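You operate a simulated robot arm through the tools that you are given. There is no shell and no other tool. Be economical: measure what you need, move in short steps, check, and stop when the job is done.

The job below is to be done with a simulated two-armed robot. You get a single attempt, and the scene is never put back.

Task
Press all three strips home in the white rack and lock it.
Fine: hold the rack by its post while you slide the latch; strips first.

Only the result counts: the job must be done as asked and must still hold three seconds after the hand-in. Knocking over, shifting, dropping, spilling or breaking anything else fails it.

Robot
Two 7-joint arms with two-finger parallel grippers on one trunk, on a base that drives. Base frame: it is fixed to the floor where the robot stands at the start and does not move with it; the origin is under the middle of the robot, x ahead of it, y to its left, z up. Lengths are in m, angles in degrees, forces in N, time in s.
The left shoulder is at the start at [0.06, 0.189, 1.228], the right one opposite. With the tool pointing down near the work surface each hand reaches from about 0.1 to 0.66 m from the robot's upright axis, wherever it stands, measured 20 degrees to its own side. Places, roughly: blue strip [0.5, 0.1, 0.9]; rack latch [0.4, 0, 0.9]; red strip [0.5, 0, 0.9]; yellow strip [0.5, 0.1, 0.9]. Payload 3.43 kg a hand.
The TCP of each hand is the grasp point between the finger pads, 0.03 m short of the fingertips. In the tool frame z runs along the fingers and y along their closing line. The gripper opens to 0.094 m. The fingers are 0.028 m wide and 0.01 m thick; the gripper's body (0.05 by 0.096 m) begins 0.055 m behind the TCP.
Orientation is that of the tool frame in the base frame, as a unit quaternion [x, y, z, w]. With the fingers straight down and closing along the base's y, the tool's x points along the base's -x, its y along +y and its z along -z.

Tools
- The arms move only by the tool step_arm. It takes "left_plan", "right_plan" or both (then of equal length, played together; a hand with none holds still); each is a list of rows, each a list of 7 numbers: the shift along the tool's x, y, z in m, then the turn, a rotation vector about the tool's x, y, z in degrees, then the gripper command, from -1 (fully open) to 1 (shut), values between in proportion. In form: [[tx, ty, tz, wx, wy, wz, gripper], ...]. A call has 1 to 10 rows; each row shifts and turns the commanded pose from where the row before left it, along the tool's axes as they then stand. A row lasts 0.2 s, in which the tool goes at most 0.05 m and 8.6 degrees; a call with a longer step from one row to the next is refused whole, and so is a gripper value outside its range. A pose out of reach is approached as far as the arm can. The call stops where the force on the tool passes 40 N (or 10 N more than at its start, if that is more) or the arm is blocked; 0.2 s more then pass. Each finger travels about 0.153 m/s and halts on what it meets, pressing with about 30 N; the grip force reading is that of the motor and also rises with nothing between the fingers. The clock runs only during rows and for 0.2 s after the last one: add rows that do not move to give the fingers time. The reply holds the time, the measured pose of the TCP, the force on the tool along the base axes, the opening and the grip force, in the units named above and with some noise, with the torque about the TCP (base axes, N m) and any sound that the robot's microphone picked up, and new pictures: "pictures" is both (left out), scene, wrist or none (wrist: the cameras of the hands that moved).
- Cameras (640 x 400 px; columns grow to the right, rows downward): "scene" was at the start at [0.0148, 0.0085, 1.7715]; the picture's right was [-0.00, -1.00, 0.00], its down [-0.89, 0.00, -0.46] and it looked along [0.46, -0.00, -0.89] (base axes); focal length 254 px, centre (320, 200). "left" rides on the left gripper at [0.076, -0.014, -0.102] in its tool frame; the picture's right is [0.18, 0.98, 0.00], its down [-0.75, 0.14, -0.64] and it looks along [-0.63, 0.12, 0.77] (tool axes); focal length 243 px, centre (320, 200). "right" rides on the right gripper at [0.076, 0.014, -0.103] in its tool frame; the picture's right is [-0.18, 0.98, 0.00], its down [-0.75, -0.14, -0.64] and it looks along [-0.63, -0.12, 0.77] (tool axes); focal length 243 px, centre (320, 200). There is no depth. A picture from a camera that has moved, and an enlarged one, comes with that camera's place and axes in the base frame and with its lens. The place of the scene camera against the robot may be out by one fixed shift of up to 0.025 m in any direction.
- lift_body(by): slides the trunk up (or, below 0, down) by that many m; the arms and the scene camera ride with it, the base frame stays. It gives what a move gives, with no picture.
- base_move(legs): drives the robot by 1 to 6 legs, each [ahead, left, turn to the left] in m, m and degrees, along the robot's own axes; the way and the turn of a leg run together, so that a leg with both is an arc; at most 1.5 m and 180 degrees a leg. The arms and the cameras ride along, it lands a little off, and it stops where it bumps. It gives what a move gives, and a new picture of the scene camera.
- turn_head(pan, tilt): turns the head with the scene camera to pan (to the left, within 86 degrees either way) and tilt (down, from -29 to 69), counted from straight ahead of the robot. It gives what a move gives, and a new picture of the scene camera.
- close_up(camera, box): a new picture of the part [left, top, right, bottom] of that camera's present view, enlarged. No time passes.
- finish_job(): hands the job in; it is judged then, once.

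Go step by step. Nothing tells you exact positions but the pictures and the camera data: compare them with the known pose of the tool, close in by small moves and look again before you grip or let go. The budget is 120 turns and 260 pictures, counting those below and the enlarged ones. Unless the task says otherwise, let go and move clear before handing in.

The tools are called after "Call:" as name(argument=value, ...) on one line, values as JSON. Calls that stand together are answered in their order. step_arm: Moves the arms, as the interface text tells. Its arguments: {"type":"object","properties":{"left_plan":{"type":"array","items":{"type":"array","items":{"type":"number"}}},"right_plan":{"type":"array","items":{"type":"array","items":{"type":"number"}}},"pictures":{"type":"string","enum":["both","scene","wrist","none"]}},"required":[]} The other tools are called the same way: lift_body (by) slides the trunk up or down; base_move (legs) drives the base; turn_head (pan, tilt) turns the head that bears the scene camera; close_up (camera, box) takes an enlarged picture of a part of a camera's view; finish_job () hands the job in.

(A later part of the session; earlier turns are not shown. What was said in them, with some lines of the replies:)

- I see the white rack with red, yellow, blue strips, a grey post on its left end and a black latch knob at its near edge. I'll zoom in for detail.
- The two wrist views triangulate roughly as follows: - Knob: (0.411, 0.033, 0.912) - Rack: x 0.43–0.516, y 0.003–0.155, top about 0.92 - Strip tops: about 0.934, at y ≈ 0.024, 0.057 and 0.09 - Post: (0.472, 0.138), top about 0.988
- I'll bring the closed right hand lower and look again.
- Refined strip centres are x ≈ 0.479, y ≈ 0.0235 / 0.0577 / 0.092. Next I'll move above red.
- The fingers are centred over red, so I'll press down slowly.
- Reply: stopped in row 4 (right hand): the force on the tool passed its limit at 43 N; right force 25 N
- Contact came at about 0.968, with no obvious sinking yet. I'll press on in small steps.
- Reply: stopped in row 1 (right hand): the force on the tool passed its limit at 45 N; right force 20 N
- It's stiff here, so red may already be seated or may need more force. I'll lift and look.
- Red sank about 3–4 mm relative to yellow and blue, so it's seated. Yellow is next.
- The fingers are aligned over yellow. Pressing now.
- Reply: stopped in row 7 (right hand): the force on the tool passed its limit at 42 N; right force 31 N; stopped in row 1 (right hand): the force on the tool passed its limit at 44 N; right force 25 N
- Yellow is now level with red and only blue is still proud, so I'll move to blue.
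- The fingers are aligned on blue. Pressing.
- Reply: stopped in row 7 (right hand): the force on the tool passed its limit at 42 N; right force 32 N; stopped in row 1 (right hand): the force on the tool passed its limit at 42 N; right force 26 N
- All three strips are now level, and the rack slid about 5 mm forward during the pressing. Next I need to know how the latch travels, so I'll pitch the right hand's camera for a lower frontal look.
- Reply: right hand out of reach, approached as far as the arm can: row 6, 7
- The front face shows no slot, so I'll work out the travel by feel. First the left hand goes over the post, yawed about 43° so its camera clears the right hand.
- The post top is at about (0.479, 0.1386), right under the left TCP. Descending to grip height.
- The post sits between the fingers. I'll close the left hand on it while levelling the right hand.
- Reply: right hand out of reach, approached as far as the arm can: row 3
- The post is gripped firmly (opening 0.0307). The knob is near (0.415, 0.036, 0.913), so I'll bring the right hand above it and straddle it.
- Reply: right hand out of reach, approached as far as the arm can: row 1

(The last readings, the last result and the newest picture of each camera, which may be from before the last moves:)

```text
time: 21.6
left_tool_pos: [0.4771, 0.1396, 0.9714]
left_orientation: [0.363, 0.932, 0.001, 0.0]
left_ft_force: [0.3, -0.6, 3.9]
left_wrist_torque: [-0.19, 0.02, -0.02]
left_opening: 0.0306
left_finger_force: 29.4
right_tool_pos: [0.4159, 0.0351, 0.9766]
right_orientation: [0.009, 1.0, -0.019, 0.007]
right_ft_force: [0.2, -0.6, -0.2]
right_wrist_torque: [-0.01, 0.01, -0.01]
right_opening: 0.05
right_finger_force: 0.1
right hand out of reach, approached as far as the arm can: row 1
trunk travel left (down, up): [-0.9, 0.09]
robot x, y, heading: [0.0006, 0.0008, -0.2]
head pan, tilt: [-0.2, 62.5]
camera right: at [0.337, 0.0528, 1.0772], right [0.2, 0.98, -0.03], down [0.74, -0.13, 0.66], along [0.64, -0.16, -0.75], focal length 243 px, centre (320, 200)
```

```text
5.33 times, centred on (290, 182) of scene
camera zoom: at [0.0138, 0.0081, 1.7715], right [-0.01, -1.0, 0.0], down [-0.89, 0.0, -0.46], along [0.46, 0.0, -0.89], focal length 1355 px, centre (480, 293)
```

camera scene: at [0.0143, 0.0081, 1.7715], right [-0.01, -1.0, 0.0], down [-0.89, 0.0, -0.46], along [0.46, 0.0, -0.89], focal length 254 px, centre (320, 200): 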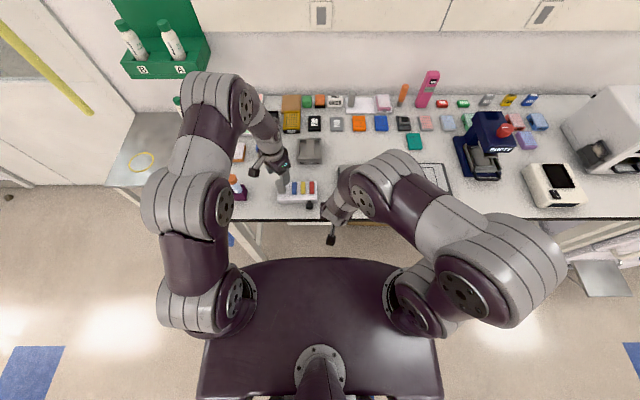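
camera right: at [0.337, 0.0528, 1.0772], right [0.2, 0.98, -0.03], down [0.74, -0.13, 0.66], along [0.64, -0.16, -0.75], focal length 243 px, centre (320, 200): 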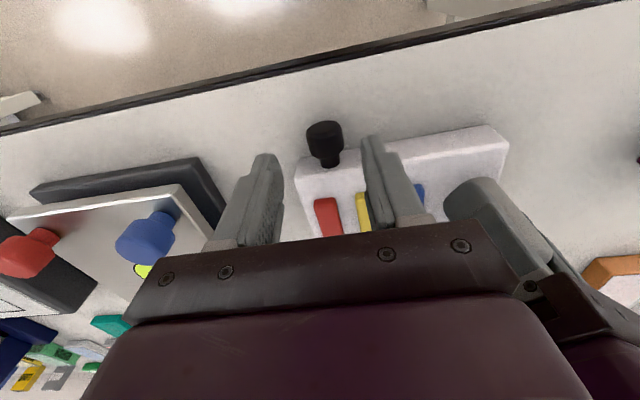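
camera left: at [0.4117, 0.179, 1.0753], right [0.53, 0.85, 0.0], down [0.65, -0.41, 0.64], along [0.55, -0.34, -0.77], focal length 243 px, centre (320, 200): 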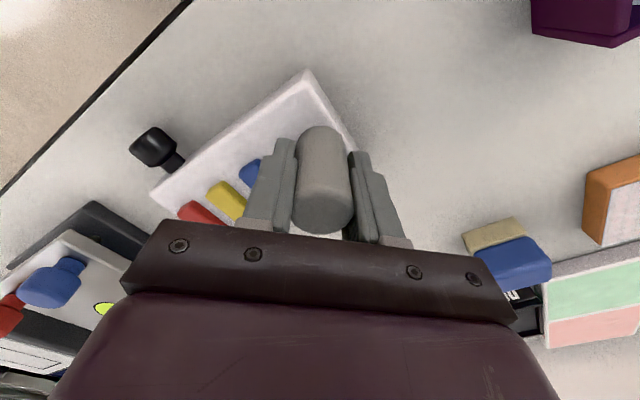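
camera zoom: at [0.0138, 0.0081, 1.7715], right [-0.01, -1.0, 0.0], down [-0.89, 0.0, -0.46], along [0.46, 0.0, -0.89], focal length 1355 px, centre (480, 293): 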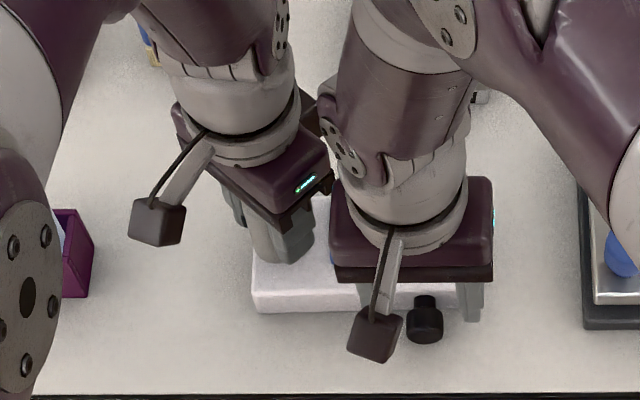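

The knob is between the open fingers in y. Lowering to straddle it.

Call:
step_arm(right_plan=[[0.003, -0.002, 0.015, 0, 0, 0, -0.06], [0, 0, 0.015, 0, 0, 0, -0.06], [0, 0, 0.01, 0, 0, 0, -0.06], [0, 0, 0, 0, 0, 0, -0.06]], pictures="wrist")

Call:
close_up(camera="scene", box=[270, 170, 340, 222])

```text
time: 22.6
left_tool_pos: [0.4768, 0.1389, 0.9719]
left_orientation: [0.364, 0.932, 0.001, 0.0]
left_ft_force: [-0.2, -0.6, 3.3]
left_wrist_torque: [-0.09, 0.03, -0.15]
left_opening: 0.0305
left_finger_force: 30.2
right_tool_pos: [0.4137, 0.0311, 0.9377]
right_orientation: [0.008, 1.0, -0.018, 0.008]
right_ft_force: [0.7, -0.1, 0.2]
right_wrist_torque: [0.0, -0.01, 0.01]
right_opening: 0.0499
right_finger_force: 0.1
trunk travel left (down, up): [-0.9, 0.09]
robot x, y, heading: [-0.0039, -0.0006, -0.2]
head pan, tilt: [-0.2, 62.5]
camera right: at [0.3352, 0.0493, 1.0373], right [0.2, 0.98, -0.03], down [0.74, -0.13, 0.66], along [0.64, -0.16, -0.75], focal length 243 px, centre (320, 200)
```

right: 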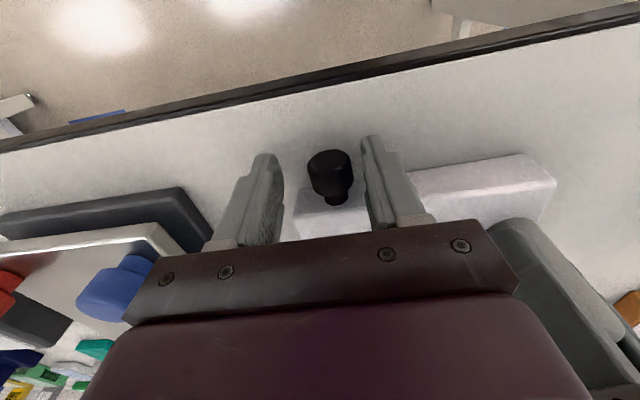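

```text
7.69 times, centred on (305, 196) of scene
camera zoom: at [0.0138, 0.0083, 1.7715], right [-0.01, -1.0, 0.0], down [-0.89, 0.0, -0.46], along [0.46, 0.0, -0.89], focal length 1954 px, centre (435, 231)
```

zoom: 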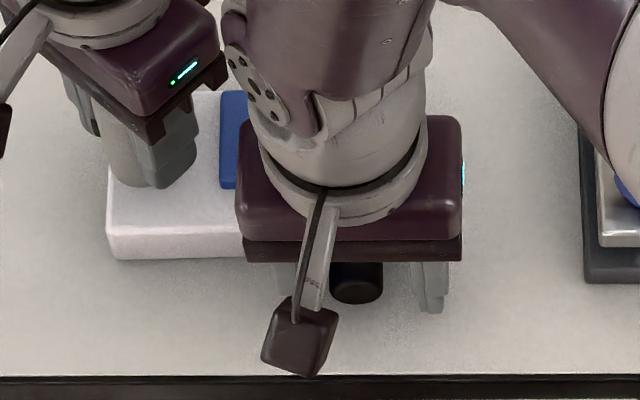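

The knob is centred within a couple of mm. Closing on it.

Call:
step_arm(right_plan=[[0, 0.002, 0, 0, 0, 0, 0.3], [0, 0, 0, 0, 0, 0, 0.6], [0, 0, 0, 0, 0, 0, 0.6], [0, 0, 0, 0, 0, 0, 0.6]], pictures="wrist")

```text
time: 23.6
left_tool_pos: [0.4773, 0.1382, 0.9709]
left_orientation: [0.363, 0.932, 0.0, 0.0]
left_ft_force: [-1.5, -11.0, 4.9]
left_wrist_torque: [-0.66, 0.04, -0.26]
left_opening: 0.0306
left_finger_force: 29.7
right_tool_pos: [0.4143, 0.0336, 0.9379]
right_orientation: [0.007, 1.0, -0.017, 0.008]
right_ft_force: [2.7, 10.5, -0.2]
right_wrist_torque: [0.19, -0.04, 0.67]
right_opening: 0.0238
right_finger_force: 29.8
trunk travel left (down, up): [-0.9, 0.09]
robot x, y, heading: [0.0006, -0.0023, 0.1]
head pan, tilt: [-0.2, 62.5]
camera right: at [0.3361, 0.0516, 1.0379], right [0.2, 0.98, -0.03], down [0.74, -0.13, 0.66], along [0.64, -0.16, -0.75], focal length 243 px, centre (320, 200)
```

right: 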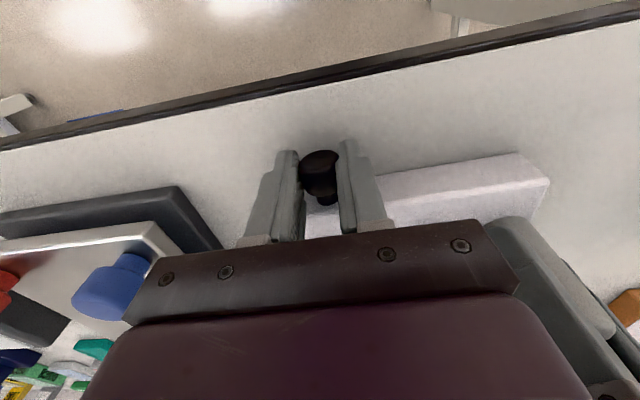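

The knob is gripped. I'll test sliding gently toward +y, the strip side.

Call:
step_arm(right_plan=[[0, 0.003, 0, 0, 0, 0, 0.6], [0, 0.003, 0, 0, 0, 0, 0.6], [0, 0.003, 0, 0, 0, 0, 0.6], [0, 0, 0, 0, 0, 0, 0.6]], pictures="none")

```text
time: 24.6
left_tool_pos: [0.4768, 0.1392, 0.9724]
left_orientation: [0.363, 0.932, 0.001, 0.0]
left_ft_force: [-0.2, 0.7, 9.2]
left_wrist_torque: [-0.63, 0.43, -0.46]
left_opening: 0.0308
left_finger_force: 30.4
right_tool_pos: [0.4141, 0.0418, 0.9378]
right_orientation: [0.009, 1.0, -0.02, 0.007]
right_ft_force: [-0.3, 0.5, -7.9]
right_wrist_torque: [-0.04, 0.11, 0.44]
right_opening: 0.0239
right_finger_force: 30.5
trunk travel left (down, up): [-0.9, 0.09]
robot x, y, heading: [0.0014, -0.0005, -0.1]
head pan, tilt: [-0.2, 62.5]
```

The knob slides freely toward +y while the rack holds still. I'll check clearance between the hands and continue.

Call:
step_arm(right_plan=[[0, 0.003, 0, 0, 0, 0, 0.6], [0, 0.003, 0, 0, 0, 0, 0.6], [0, 0, 0, 0, 0, 0, 0.6]], pictures="wrist")

Call:
close_up(camera="scene", box=[250, 160, 340, 222])

```text
time: 25.4
left_tool_pos: [0.4774, 0.1396, 0.9716]
left_orientation: [0.363, 0.932, 0.001, 0.001]
left_ft_force: [6.4, 1.2, 0.0]
left_wrist_torque: [0.3, -0.17, 0.02]
left_opening: 0.0308
left_finger_force: 30.1
right_tool_pos: [0.414, 0.0489, 0.9368]
right_orientation: [0.008, 1.0, -0.018, 0.008]
right_ft_force: [-7.6, -0.3, 2.2]
right_wrist_torque: [0.0, -0.02, 0.5]
right_opening: 0.0241
right_finger_force: 29.9
trunk travel left (down, up): [-0.9, 0.09]
robot x, y, heading: [-0.0014, 0.0017, 0.2]
head pan, tilt: [-0.2, 62.5]
camera right: at [0.3358, 0.0672, 1.0379], right [0.2, 0.98, -0.03], down [0.74, -0.13, 0.66], along [0.64, -0.16, -0.75], focal length 243 px, centre (320, 200)
```

right: 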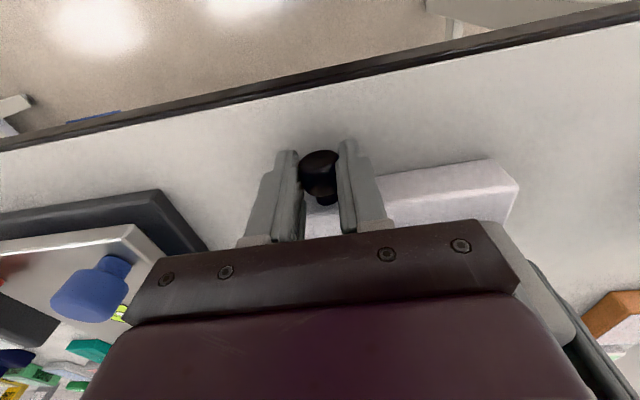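

```text
6.45 times, centred on (295, 191) of scene
camera zoom: at [0.0141, 0.0082, 1.7715], right [-0.01, -1.0, 0.0], down [-0.89, 0.0, -0.46], along [0.46, 0.0, -0.89], focal length 1639 px, centre (481, 258)
```

zoom: 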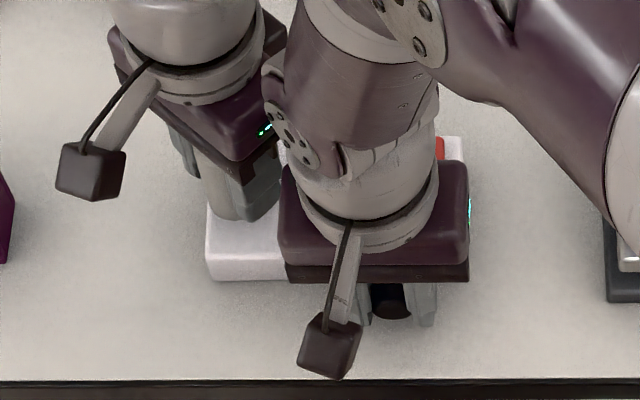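

It has moved 15 mm, and the hands are now close to each other. I'll release, then push the knob from its −y side with closed fingers, which gives more clearance.

Call:
step_arm(right_plan=[[0, 0, 0, 0, 0, 0, -0.06], [0, 0, 0, 0, 0, 0, -0.06], [0, 0, -0.025, 0, 0, 0, -0.06], [0, 0, -0.025, 0, 0, 0, -0.06], [0, -0.015, 0, 0, 0, 0, 1], [0, -0.015, 0, 0, 0, 0, 1], [0, 0, 0, 0, 0, 0, 1]], pictures="wrist")

Call:
close_up(camera="scene", box=[250, 160, 340, 222])

```text
time: 27.0
left_tool_pos: [0.4767, 0.1399, 0.9722]
left_orientation: [0.363, 0.932, 0.0, 0.001]
left_ft_force: [-0.1, 0.2, 4.0]
left_wrist_torque: [0.11, 0.19, -0.05]
left_opening: 0.0307
left_finger_force: 29.9
right_tool_pos: [0.4139, 0.0213, 0.9905]
right_orientation: [0.007, 1.0, -0.018, 0.008]
right_ft_force: [0.5, 0.1, 0.9]
right_wrist_torque: [0.01, -0.01, 0.0]
right_opening: 0.0002
right_finger_force: 29.8
trunk travel left (down, up): [-0.9, 0.09]
robot x, y, heading: [0.0004, -0.0023, 0.1]
head pan, tilt: [-0.2, 62.5]
camera right: at [0.335, 0.039, 1.0906], right [0.2, 0.98, -0.03], down [0.74, -0.13, 0.66], along [0.64, -0.16, -0.75], focal length 243 px, centre (320, 200)
```

right: 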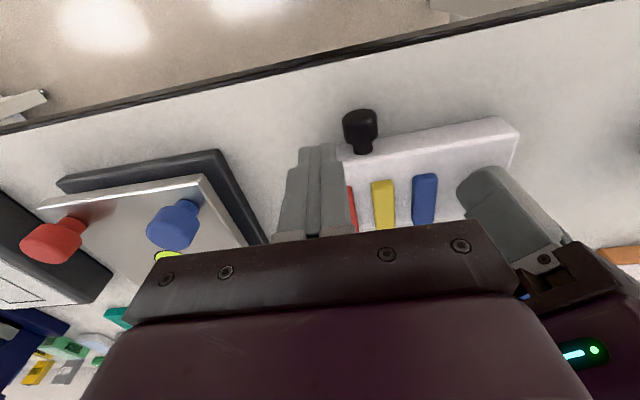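

```text
6.45 times, centred on (295, 191) of scene
camera zoom: at [0.0137, 0.0082, 1.7715], right [-0.01, -1.0, 0.0], down [-0.89, 0.0, -0.46], along [0.46, 0.0, -0.89], focal length 1639 px, centre (481, 258)
```

zoom: 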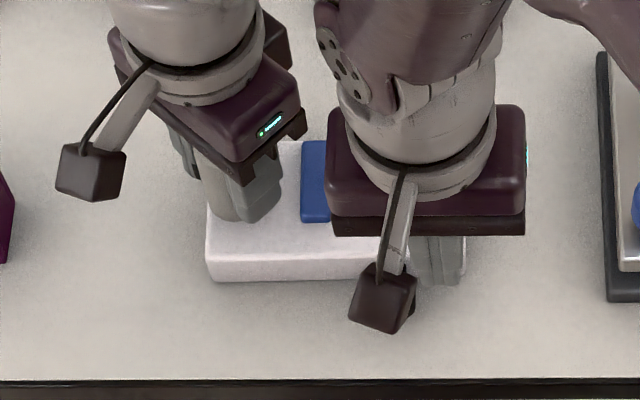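

The knob is now at y ≈ 0.047 and the closed fingers are on its −y side. Lower, then push +y.

Call:
step_arm(right_plan=[[-0.002, -0.004, 0.018, 0, 0, 0, 1], [0, 0, 0.018, 0, 0, 0, 1], [0, 0, 0.017, 0, 0, 0, 1], [0, 0.004, 0, 0, 0, 0, 1], [0, 0.003, 0, 0, 0, 0, 1], [0, 0.003, 0, 0, 0, 0, 1], [0, 0.003, 0, 0, 0, 0, 1], [0, 0.003, 0, 0, 0, 0, 1]], pictures="wrist")

```text
time: 28.8
left_tool_pos: [0.4755, 0.1394, 0.9721]
left_orientation: [0.362, 0.932, 0.0, 0.0]
left_ft_force: [-1.1, 0.6, 2.4]
left_wrist_torque: [0.15, 0.16, -0.03]
left_opening: 0.0311
left_finger_force: 29.6
right_tool_pos: [0.4163, 0.0312, 0.9369]
right_orientation: [0.009, 1.0, -0.018, 0.007]
right_ft_force: [0.0, 0.1, 0.6]
right_wrist_torque: [0.02, -0.04, 0.06]
right_opening: 0.0004
right_finger_force: 30.3
trunk travel left (down, up): [-0.9, 0.09]
robot x, y, heading: [0.0039, 0.0019, -0.1]
head pan, tilt: [-0.2, 62.5]
camera right: at [0.3375, 0.0496, 1.0371], right [0.2, 0.98, -0.03], down [0.74, -0.13, 0.66], along [0.64, -0.16, -0.75], focal length 243 px, centre (320, 200)
```

right: 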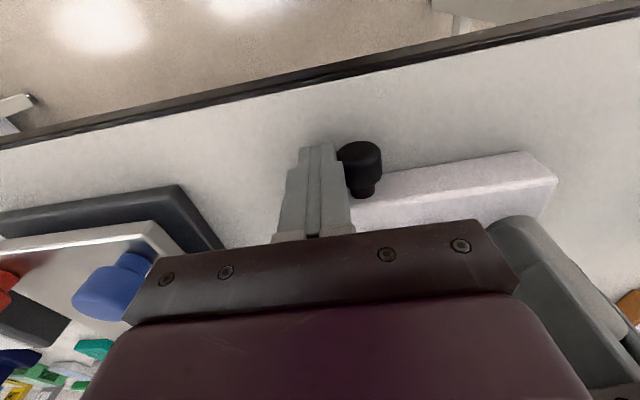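

The knob is moving freely, now at y ≈ 0.053. I'll keep pushing until it meets the end stop.

Call:
step_arm(right_plan=[[0, 0.003, 0, 0, 0, 0, 1], [0, 0.003, 0, 0, 0, 0, 1], [0, 0.003, 0, 0, 0, 0, 1], [0, 0.003, 0, 0, 0, 0, 1], [0, 0.003, 0, 0, 0, 0, 1]], pictures="wrist")

Call:
close_up(camera="scene", box=[250, 160, 340, 222])

```text
time: 30.0
left_tool_pos: [0.4777, 0.1395, 0.972]
left_orientation: [0.364, 0.932, 0.0, 0.0]
left_ft_force: [-1.5, 0.9, 1.5]
left_wrist_torque: [0.11, 0.14, 0.02]
left_opening: 0.0307
left_finger_force: 30.5
right_tool_pos: [0.4161, 0.0463, 0.9354]
right_orientation: [0.008, 1.0, -0.018, 0.008]
right_ft_force: [0.2, 0.4, -0.3]
right_wrist_torque: [0.0, -0.01, 0.0]
right_opening: 0.0
right_finger_force: 30.2
trunk travel left (down, up): [-0.9, 0.09]
robot x, y, heading: [0.0002, -0.001, 0.0]
head pan, tilt: [-0.2, 62.5]
camera right: at [0.3377, 0.0644, 1.0357], right [0.2, 0.98, -0.03], down [0.74, -0.13, 0.66], along [0.64, -0.16, -0.75], focal length 243 px, centre (320, 200)
```

right: 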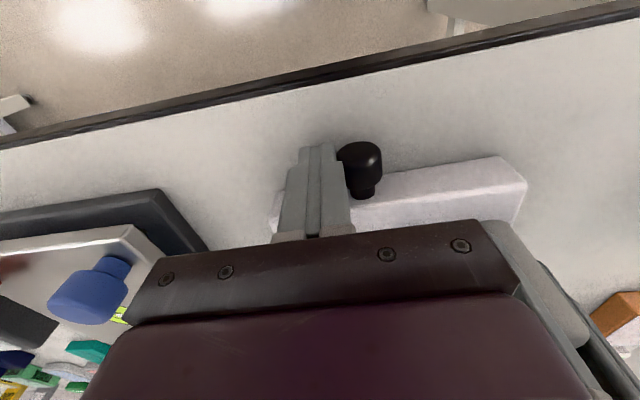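

```text
6.45 times, centred on (295, 191) of scene
camera zoom: at [0.014, 0.0083, 1.7715], right [-0.01, -1.0, 0.0], down [-0.89, 0.0, -0.46], along [0.46, 0.0, -0.89], focal length 1639 px, centre (481, 258)
```

zoom: 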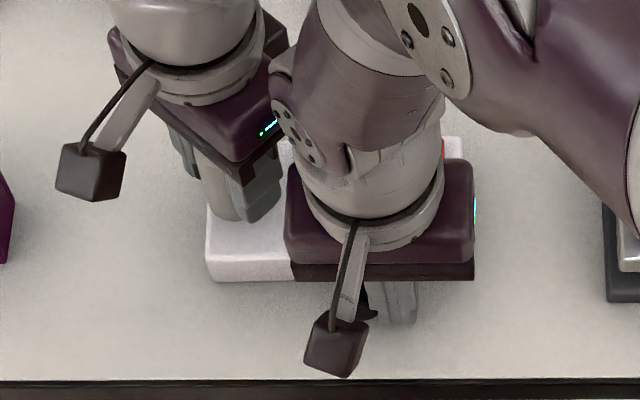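

The knob has travelled 35 mm and is still free, but the hands are near each other again. I'll lean the right hand away, with its fingers pointing toward +y, and continue.

Call:
step_arm(right_plan=[[0, -0.016, 0, 0, 0, 0, 1], [0, 0, 0, -8, 0, 0, 1], [0, 0, 0, -8, 0, 0, 1], [0, 0, 0, -8, 0, 0, 1], [0, 0, 0, 0, 0, 0, 1]], pictures="wrist")

Call:
close_up(camera="scene", box=[250, 160, 340, 222])

```text
time: 31.2
left_tool_pos: [0.4768, 0.1387, 0.972]
left_orientation: [0.363, 0.932, 0.0, 0.0]
left_ft_force: [-0.2, -0.9, 1.3]
left_wrist_torque: [0.11, 0.09, 0.0]
left_opening: 0.0307
left_finger_force: 30.1
right_tool_pos: [0.4158, 0.0289, 0.9365]
right_orientation: [0.007, 0.982, 0.19, 0.009]
right_ft_force: [-0.3, 1.0, -0.2]
right_wrist_torque: [-0.01, 0.03, 0.0]
right_opening: 0.0001
right_finger_force: 29.9
trunk travel left (down, up): [-0.9, 0.09]
robot x, y, heading: [-0.0006, 0.0015, -0.2]
head pan, tilt: [-0.2, 62.5]
camera right: at [0.337, 0.0056, 1.0349], right [0.19, 0.91, 0.37], down [0.74, -0.38, 0.55], along [0.65, 0.17, -0.75], focal length 243 px, centre (320, 200)
```

right: 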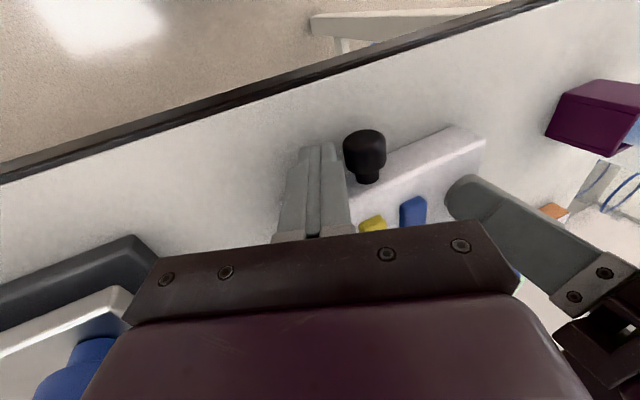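

```text
6.45 times, centred on (295, 191) of scene
camera zoom: at [0.0141, 0.0083, 1.7715], right [-0.01, -1.0, 0.0], down [-0.89, 0.0, -0.46], along [0.46, 0.0, -0.89], focal length 1639 px, centre (481, 258)
```

zoom: 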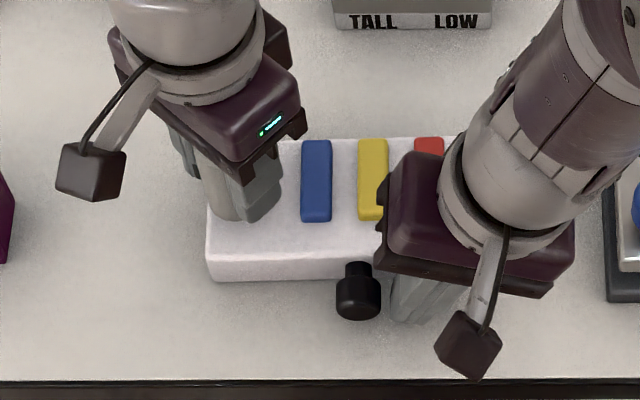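

There's plenty of clearance now. Continuing the push toward +y.

Call:
step_arm(right_plan=[[0, 0.0028, 0.0011, 0, 0, 0, 1], [0, 0.0028, 0.0011, 0, 0, 0, 1], [0, 0.0028, 0.0011, 0, 0, 0, 1], [0, 0.0028, 0.0011, 0, 0, 0, 1], [0, 0.0028, 0.0011, 0, 0, 0, 1], [0, 0.0028, 0.0011, 0, 0, 0, 1], [0, 0.0028, 0.0011, 0, 0, 0, 1], [0, 0.0028, 0.0011, 0, 0, 0, 1]], pictures="wrist")

Call:
close_up(camera="scene", box=[250, 160, 340, 222])

```text
time: 33.0
left_tool_pos: [0.4776, 0.1392, 0.9726]
left_orientation: [0.362, 0.932, 0.001, 0.001]
left_ft_force: [5.6, 14.6, 6.1]
left_wrist_torque: [0.18, 0.04, -0.25]
left_opening: 0.0309
left_finger_force: 30.7
right_tool_pos: [0.4148, 0.0542, 0.9346]
right_orientation: [0.007, 0.982, 0.19, 0.007]
right_ft_force: [-4.1, -15.2, -4.8]
right_wrist_torque: [-0.45, 0.14, -0.16]
right_opening: 0.0
right_finger_force: 30.0
trunk travel left (down, up): [-0.9, 0.09]
robot x, y, heading: [-0.0032, 0.0007, 0.1]
head pan, tilt: [-0.2, 62.5]
camera right: at [0.3367, 0.0297, 1.0344], right [0.19, 0.91, 0.37], down [0.74, -0.38, 0.55], along [0.64, 0.16, -0.75], focal length 243 px, centre (320, 200)
```

right: 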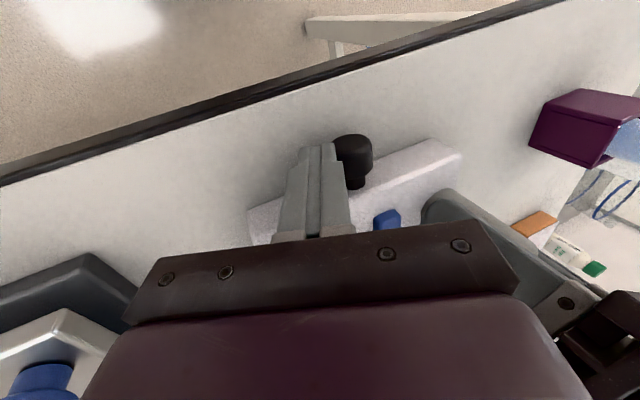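

```text
6.45 times, centred on (295, 191) of scene
camera zoom: at [0.0144, 0.0086, 1.7714], right [-0.01, -1.0, 0.0], down [-0.89, 0.0, -0.46], along [0.46, 0.0, -0.89], focal length 1639 px, centre (481, 258)
```

zoom: 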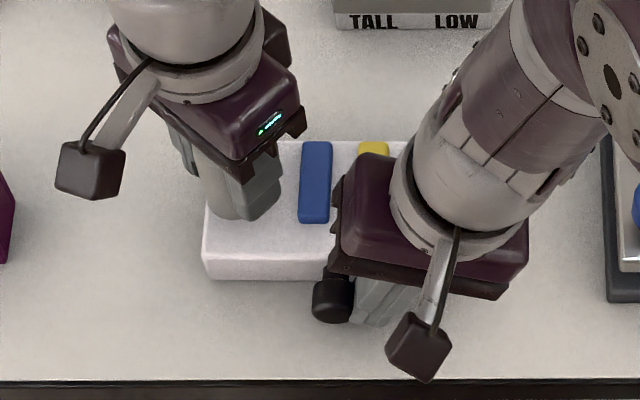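

Force rose to 15 N, which looks like the end stop. A slight further push will confirm.

Call:
step_arm(right_plan=[[0, 0.0018, 0.0008, 0, 0, 0, 1], [0, 0.0018, 0.0008, 0, 0, 0, 1], [0, 0, 0, 0, 0, 0, 1]], pictures="none")

Call:
close_up(camera="scene", box=[250, 160, 340, 222])

```text
time: 33.8
left_tool_pos: [0.4768, 0.1402, 0.9725]
left_orientation: [0.363, 0.932, 0.0, 0.0]
left_ft_force: [5.2, 20.2, 11.5]
left_wrist_torque: [0.15, 0.1, -0.45]
left_opening: 0.0309
left_finger_force: 30.0
right_tool_pos: [0.4176, 0.0575, 0.936]
right_orientation: [0.006, 0.982, 0.189, 0.009]
right_ft_force: [-4.3, -20.4, -9.3]
right_wrist_torque: [-0.61, 0.28, -0.19]
right_opening: 0.0002
right_finger_force: 29.6
trunk travel left (down, up): [-0.9, 0.09]
robot x, y, heading: [0.0014, 0.0002, -0.0]
head pan, tilt: [-0.2, 62.5]
```

```text
6.45 times, centred on (295, 191) of scene
camera zoom: at [0.0145, 0.0082, 1.7714], right [-0.01, -1.0, 0.0], down [-0.89, 0.0, -0.46], along [0.46, 0.0, -0.89], focal length 1639 px, centre (481, 258)
```

zoom: 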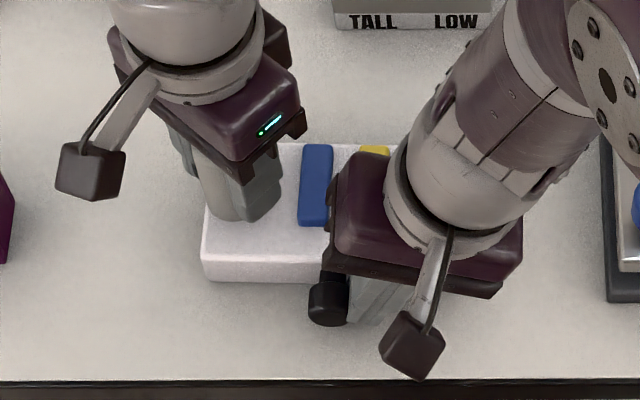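

Call:
step_arm(right_plan=[[0, 0.0018, 0.0008, 0, 0, 0, 1], [0, 0.0018, 0.0008, 0, 0, 0, 1], [0, 0.0018, 0.0008, 0, 0, 0, 1], [0, 0, 0, 0, 0, 0, 1]], pictures="none")

Call:
close_up(camera="scene", box=[250, 160, 340, 222])

```text
time: 34.8
left_tool_pos: [0.4776, 0.1395, 0.9729]
left_orientation: [0.363, 0.932, 0.0, 0.001]
left_ft_force: [8.9, 29.3, 14.1]
left_wrist_torque: [0.53, 0.07, -0.5]
left_opening: 0.0315
left_finger_force: 29.6
right_tool_pos: [0.4153, 0.0624, 0.9349]
right_orientation: [0.006, 0.982, 0.19, 0.008]
right_ft_force: [-6.5, -30.3, -9.0]
right_wrist_torque: [-0.81, 0.15, -0.47]
right_opening: 0.0001
right_finger_force: 29.1
trunk travel left (down, up): [-0.9, 0.09]
robot x, y, heading: [0.0002, 0.0012, 0.1]
head pan, tilt: [-0.2, 62.5]
```

```text
6.45 times, centred on (295, 191) of scene
camera zoom: at [0.0143, 0.0082, 1.7715], right [-0.01, -1.0, 0.0], down [-0.89, 0.0, -0.46], along [0.46, 0.0, -0.89], focal length 1639 px, centre (481, 258)
```

zoom: 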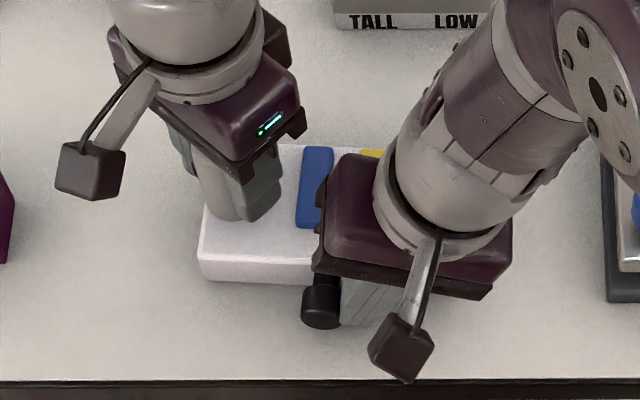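

The rack itself now turns slightly with the push, so the latch is at its stop. I'll back off, raise the right hand clear and inspect.

Call:
step_arm(right_plan=[[0, -0.015, -0.006, 0, 0, 0, 1], [0, -0.01, -0.03, 0, 0, 0, 1], [0, -0.01, -0.04, 0, 0, 0, 1], [0, -0.03, -0.03, 8, 0, 0, 1], [0, -0.03, -0.03, 8, 0, 0, 1], [0, -0.03, -0.03, 8, 0, 0, 1], [0, 0, 0, 0, 0, 0, 1]], pictures="wrist")

Call:
close_up(camera="scene", box=[260, 160, 340, 220])

```text
time: 36.4
left_tool_pos: [0.476, 0.1387, 0.9722]
left_orientation: [0.363, 0.932, 0.0, 0.0]
left_ft_force: [0.0, 0.0, 0.4]
left_wrist_torque: [0.15, -0.03, -0.02]
left_opening: 0.0306
left_finger_force: 30.4
right_tool_pos: [0.4103, -0.1041, 1.059]
right_orientation: [0.008, 1.0, -0.02, 0.008]
right_ft_force: [-0.8, -0.3, -0.1]
right_wrist_torque: [0.02, 0.0, -0.04]
right_opening: 0.0
right_finger_force: 30.2
trunk travel left (down, up): [-0.9, 0.09]
robot x, y, heading: [0.0009, -0.0003, -0.0]
head pan, tilt: [-0.2, 62.5]
camera right: at [0.3314, -0.0858, 1.1592], right [0.2, 0.98, -0.03], down [0.74, -0.13, 0.66], along [0.64, -0.16, -0.75], focal length 243 px, centre (320, 200)
```

right: 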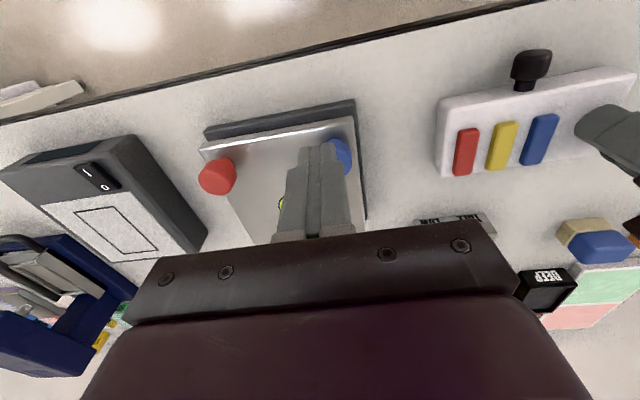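

```text
6.67 times, centred on (300, 190) of scene
camera zoom: at [0.015, 0.0084, 1.7714], right [-0.01, -1.0, 0.0], down [-0.89, 0.0, -0.46], along [0.46, 0.0, -0.89], focal length 1694 px, centre (453, 267)
```

zoom: 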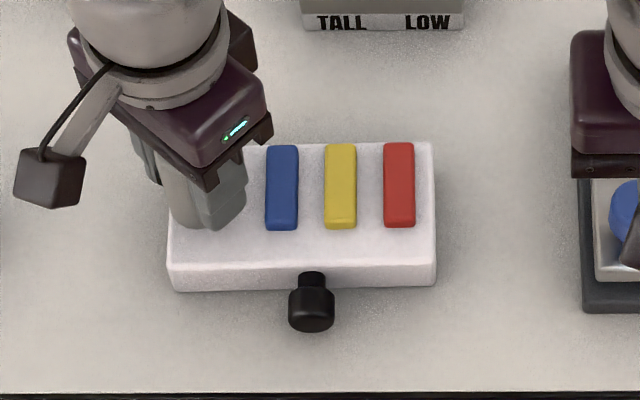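

The latch has moved about 40 mm and stayed there. I'll inspect it more closely.

Call:
close_up(camera="right", box=[420, 30, 640, 190])

Call:
close_up(camera="left", box=[100, 40, 400, 240])

```text
2.50 times, centred on (530, 110) of right
camera zoom: at [0.3314, -0.0858, 1.1592], right [0.2, 0.98, -0.03], down [0.74, -0.13, 0.66], along [0.64, -0.16, -0.75], focal length 606 px, centre (-205, 425)
```

zoom: 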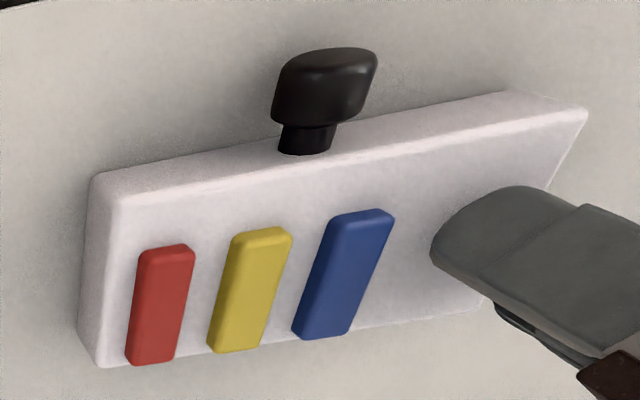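

```text
2.00 times, centred on (250, 140) of left
camera zoom: at [0.4121, 0.1792, 1.0749], right [0.53, 0.85, 0.0], down [0.65, -0.41, 0.64], along [0.54, -0.34, -0.77], focal length 485 px, centre (460, 320)
```

zoom: 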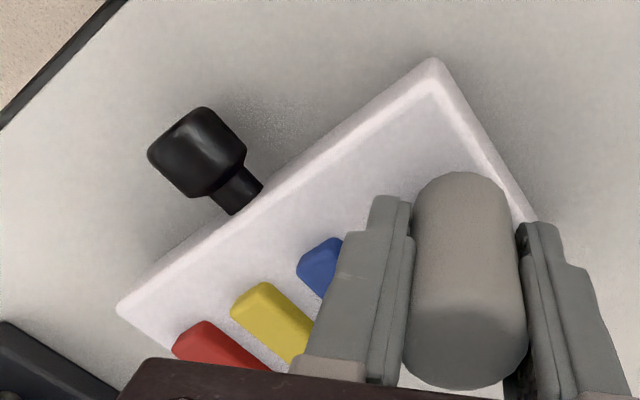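

The latch is hard against its stop near the rack's middle, and the strips are all level. I'll release the post and retreat straight up.

Call:
step_arm(left_plan=[[0, 0, 0, 0, 0, 0, 0.1], [0, 0, 0, 0, 0, 0, -0.2], [0, 0, 0, 0, 0, 0, -0.2], [0, 0, -0.02, 0, 0, 0, -0.2], [0, 0, -0.04, 0, 0, 0, -0.2], [0, 0, -0.04, 0, 0, 0, -0.2], [0.04, 0, -0.02, 0, 0, 0, -0.2], [0.045, 0, 0, 0, 0, 0, -0.2]], pictures="none")

Call:
close_up(camera="scene", box=[260, 160, 340, 220])

Call:
close_up(camera="scene", box=[0, 0, 640, 400])

```text
time: 38.2
left_tool_pos: [0.4145, 0.1948, 1.095]
left_orientation: [0.364, 0.931, 0.0, 0.0]
left_ft_force: [-0.3, 0.6, 0.1]
left_wrist_torque: [-0.03, 0.02, 0.0]
left_opening: 0.0565
left_finger_force: 0.2
right_tool_pos: [0.4078, -0.1041, 1.0594]
right_orientation: [0.007, 1.0, -0.02, 0.009]
right_ft_force: [0.3, 0.3, -1.3]
right_wrist_torque: [0.0, -0.04, -0.01]
right_opening: 0.0
right_finger_force: 30.2
trunk travel left (down, up): [-0.9, 0.09]
robot x, y, heading: [-0.003, 0.002, -0.1]
head pan, tilt: [-0.2, 62.5]
```

```text
6.67 times, centred on (300, 190) of scene
camera zoom: at [0.0126, 0.01, 1.7715], right [-0.01, -1.0, 0.0], down [-0.89, 0.0, -0.46], along [0.46, 0.0, -0.89], focal length 1694 px, centre (453, 267)
```

zoom: 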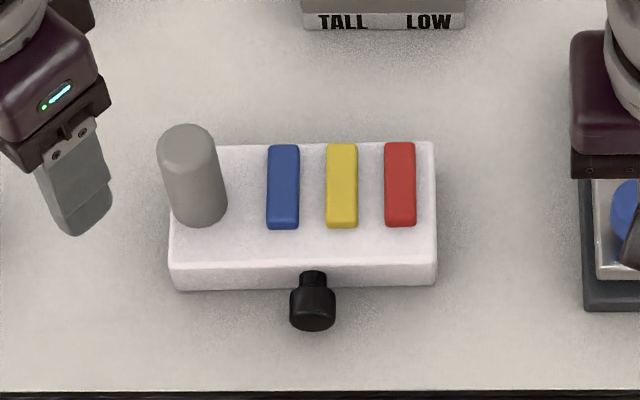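

```text
1.00 times, centred on (320, 200) of scene (not enlarged: the box is as wide or as high as the picture)
camera zoom: at [0.0126, 0.01, 1.7715], right [-0.01, -1.0, 0.0], down [-0.89, 0.0, -0.46], along [0.46, 0.0, -0.89], focal length 254 px, centre (320, 200)
```

zoom: 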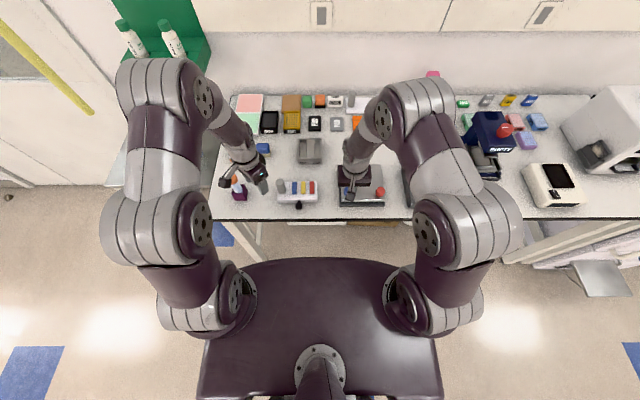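

The strips are level and stable, the latch sits at its stop, both hands are clear and nothing else was disturbed. Handing in.

Call:
finish_job()

```text
The job is handed in.
```

I pressed all three strips down and slid the latch about 40 mm, with the left hand holding the rack by its post; the result is handed in and not yet judged.

- **Strips:** red, yellow and blue were pressed in that order until each stopped moving. A second push on each, to over 40 N, gave no further travel, and they now sit level.
- **Latch:** it slid freely, then stopped. I pushed to about 30 N there and it stayed put when I let go. No click was heard at any point, so I take that stop to be the locked position from feel, not from a visible mark.
- **Rack position:** it slid about 5 mm forward while I pressed the strips. It also turned slightly under the final latch push, but came back nearly straight.

Both hands are clear of the rack, and I saw nothing else moved.
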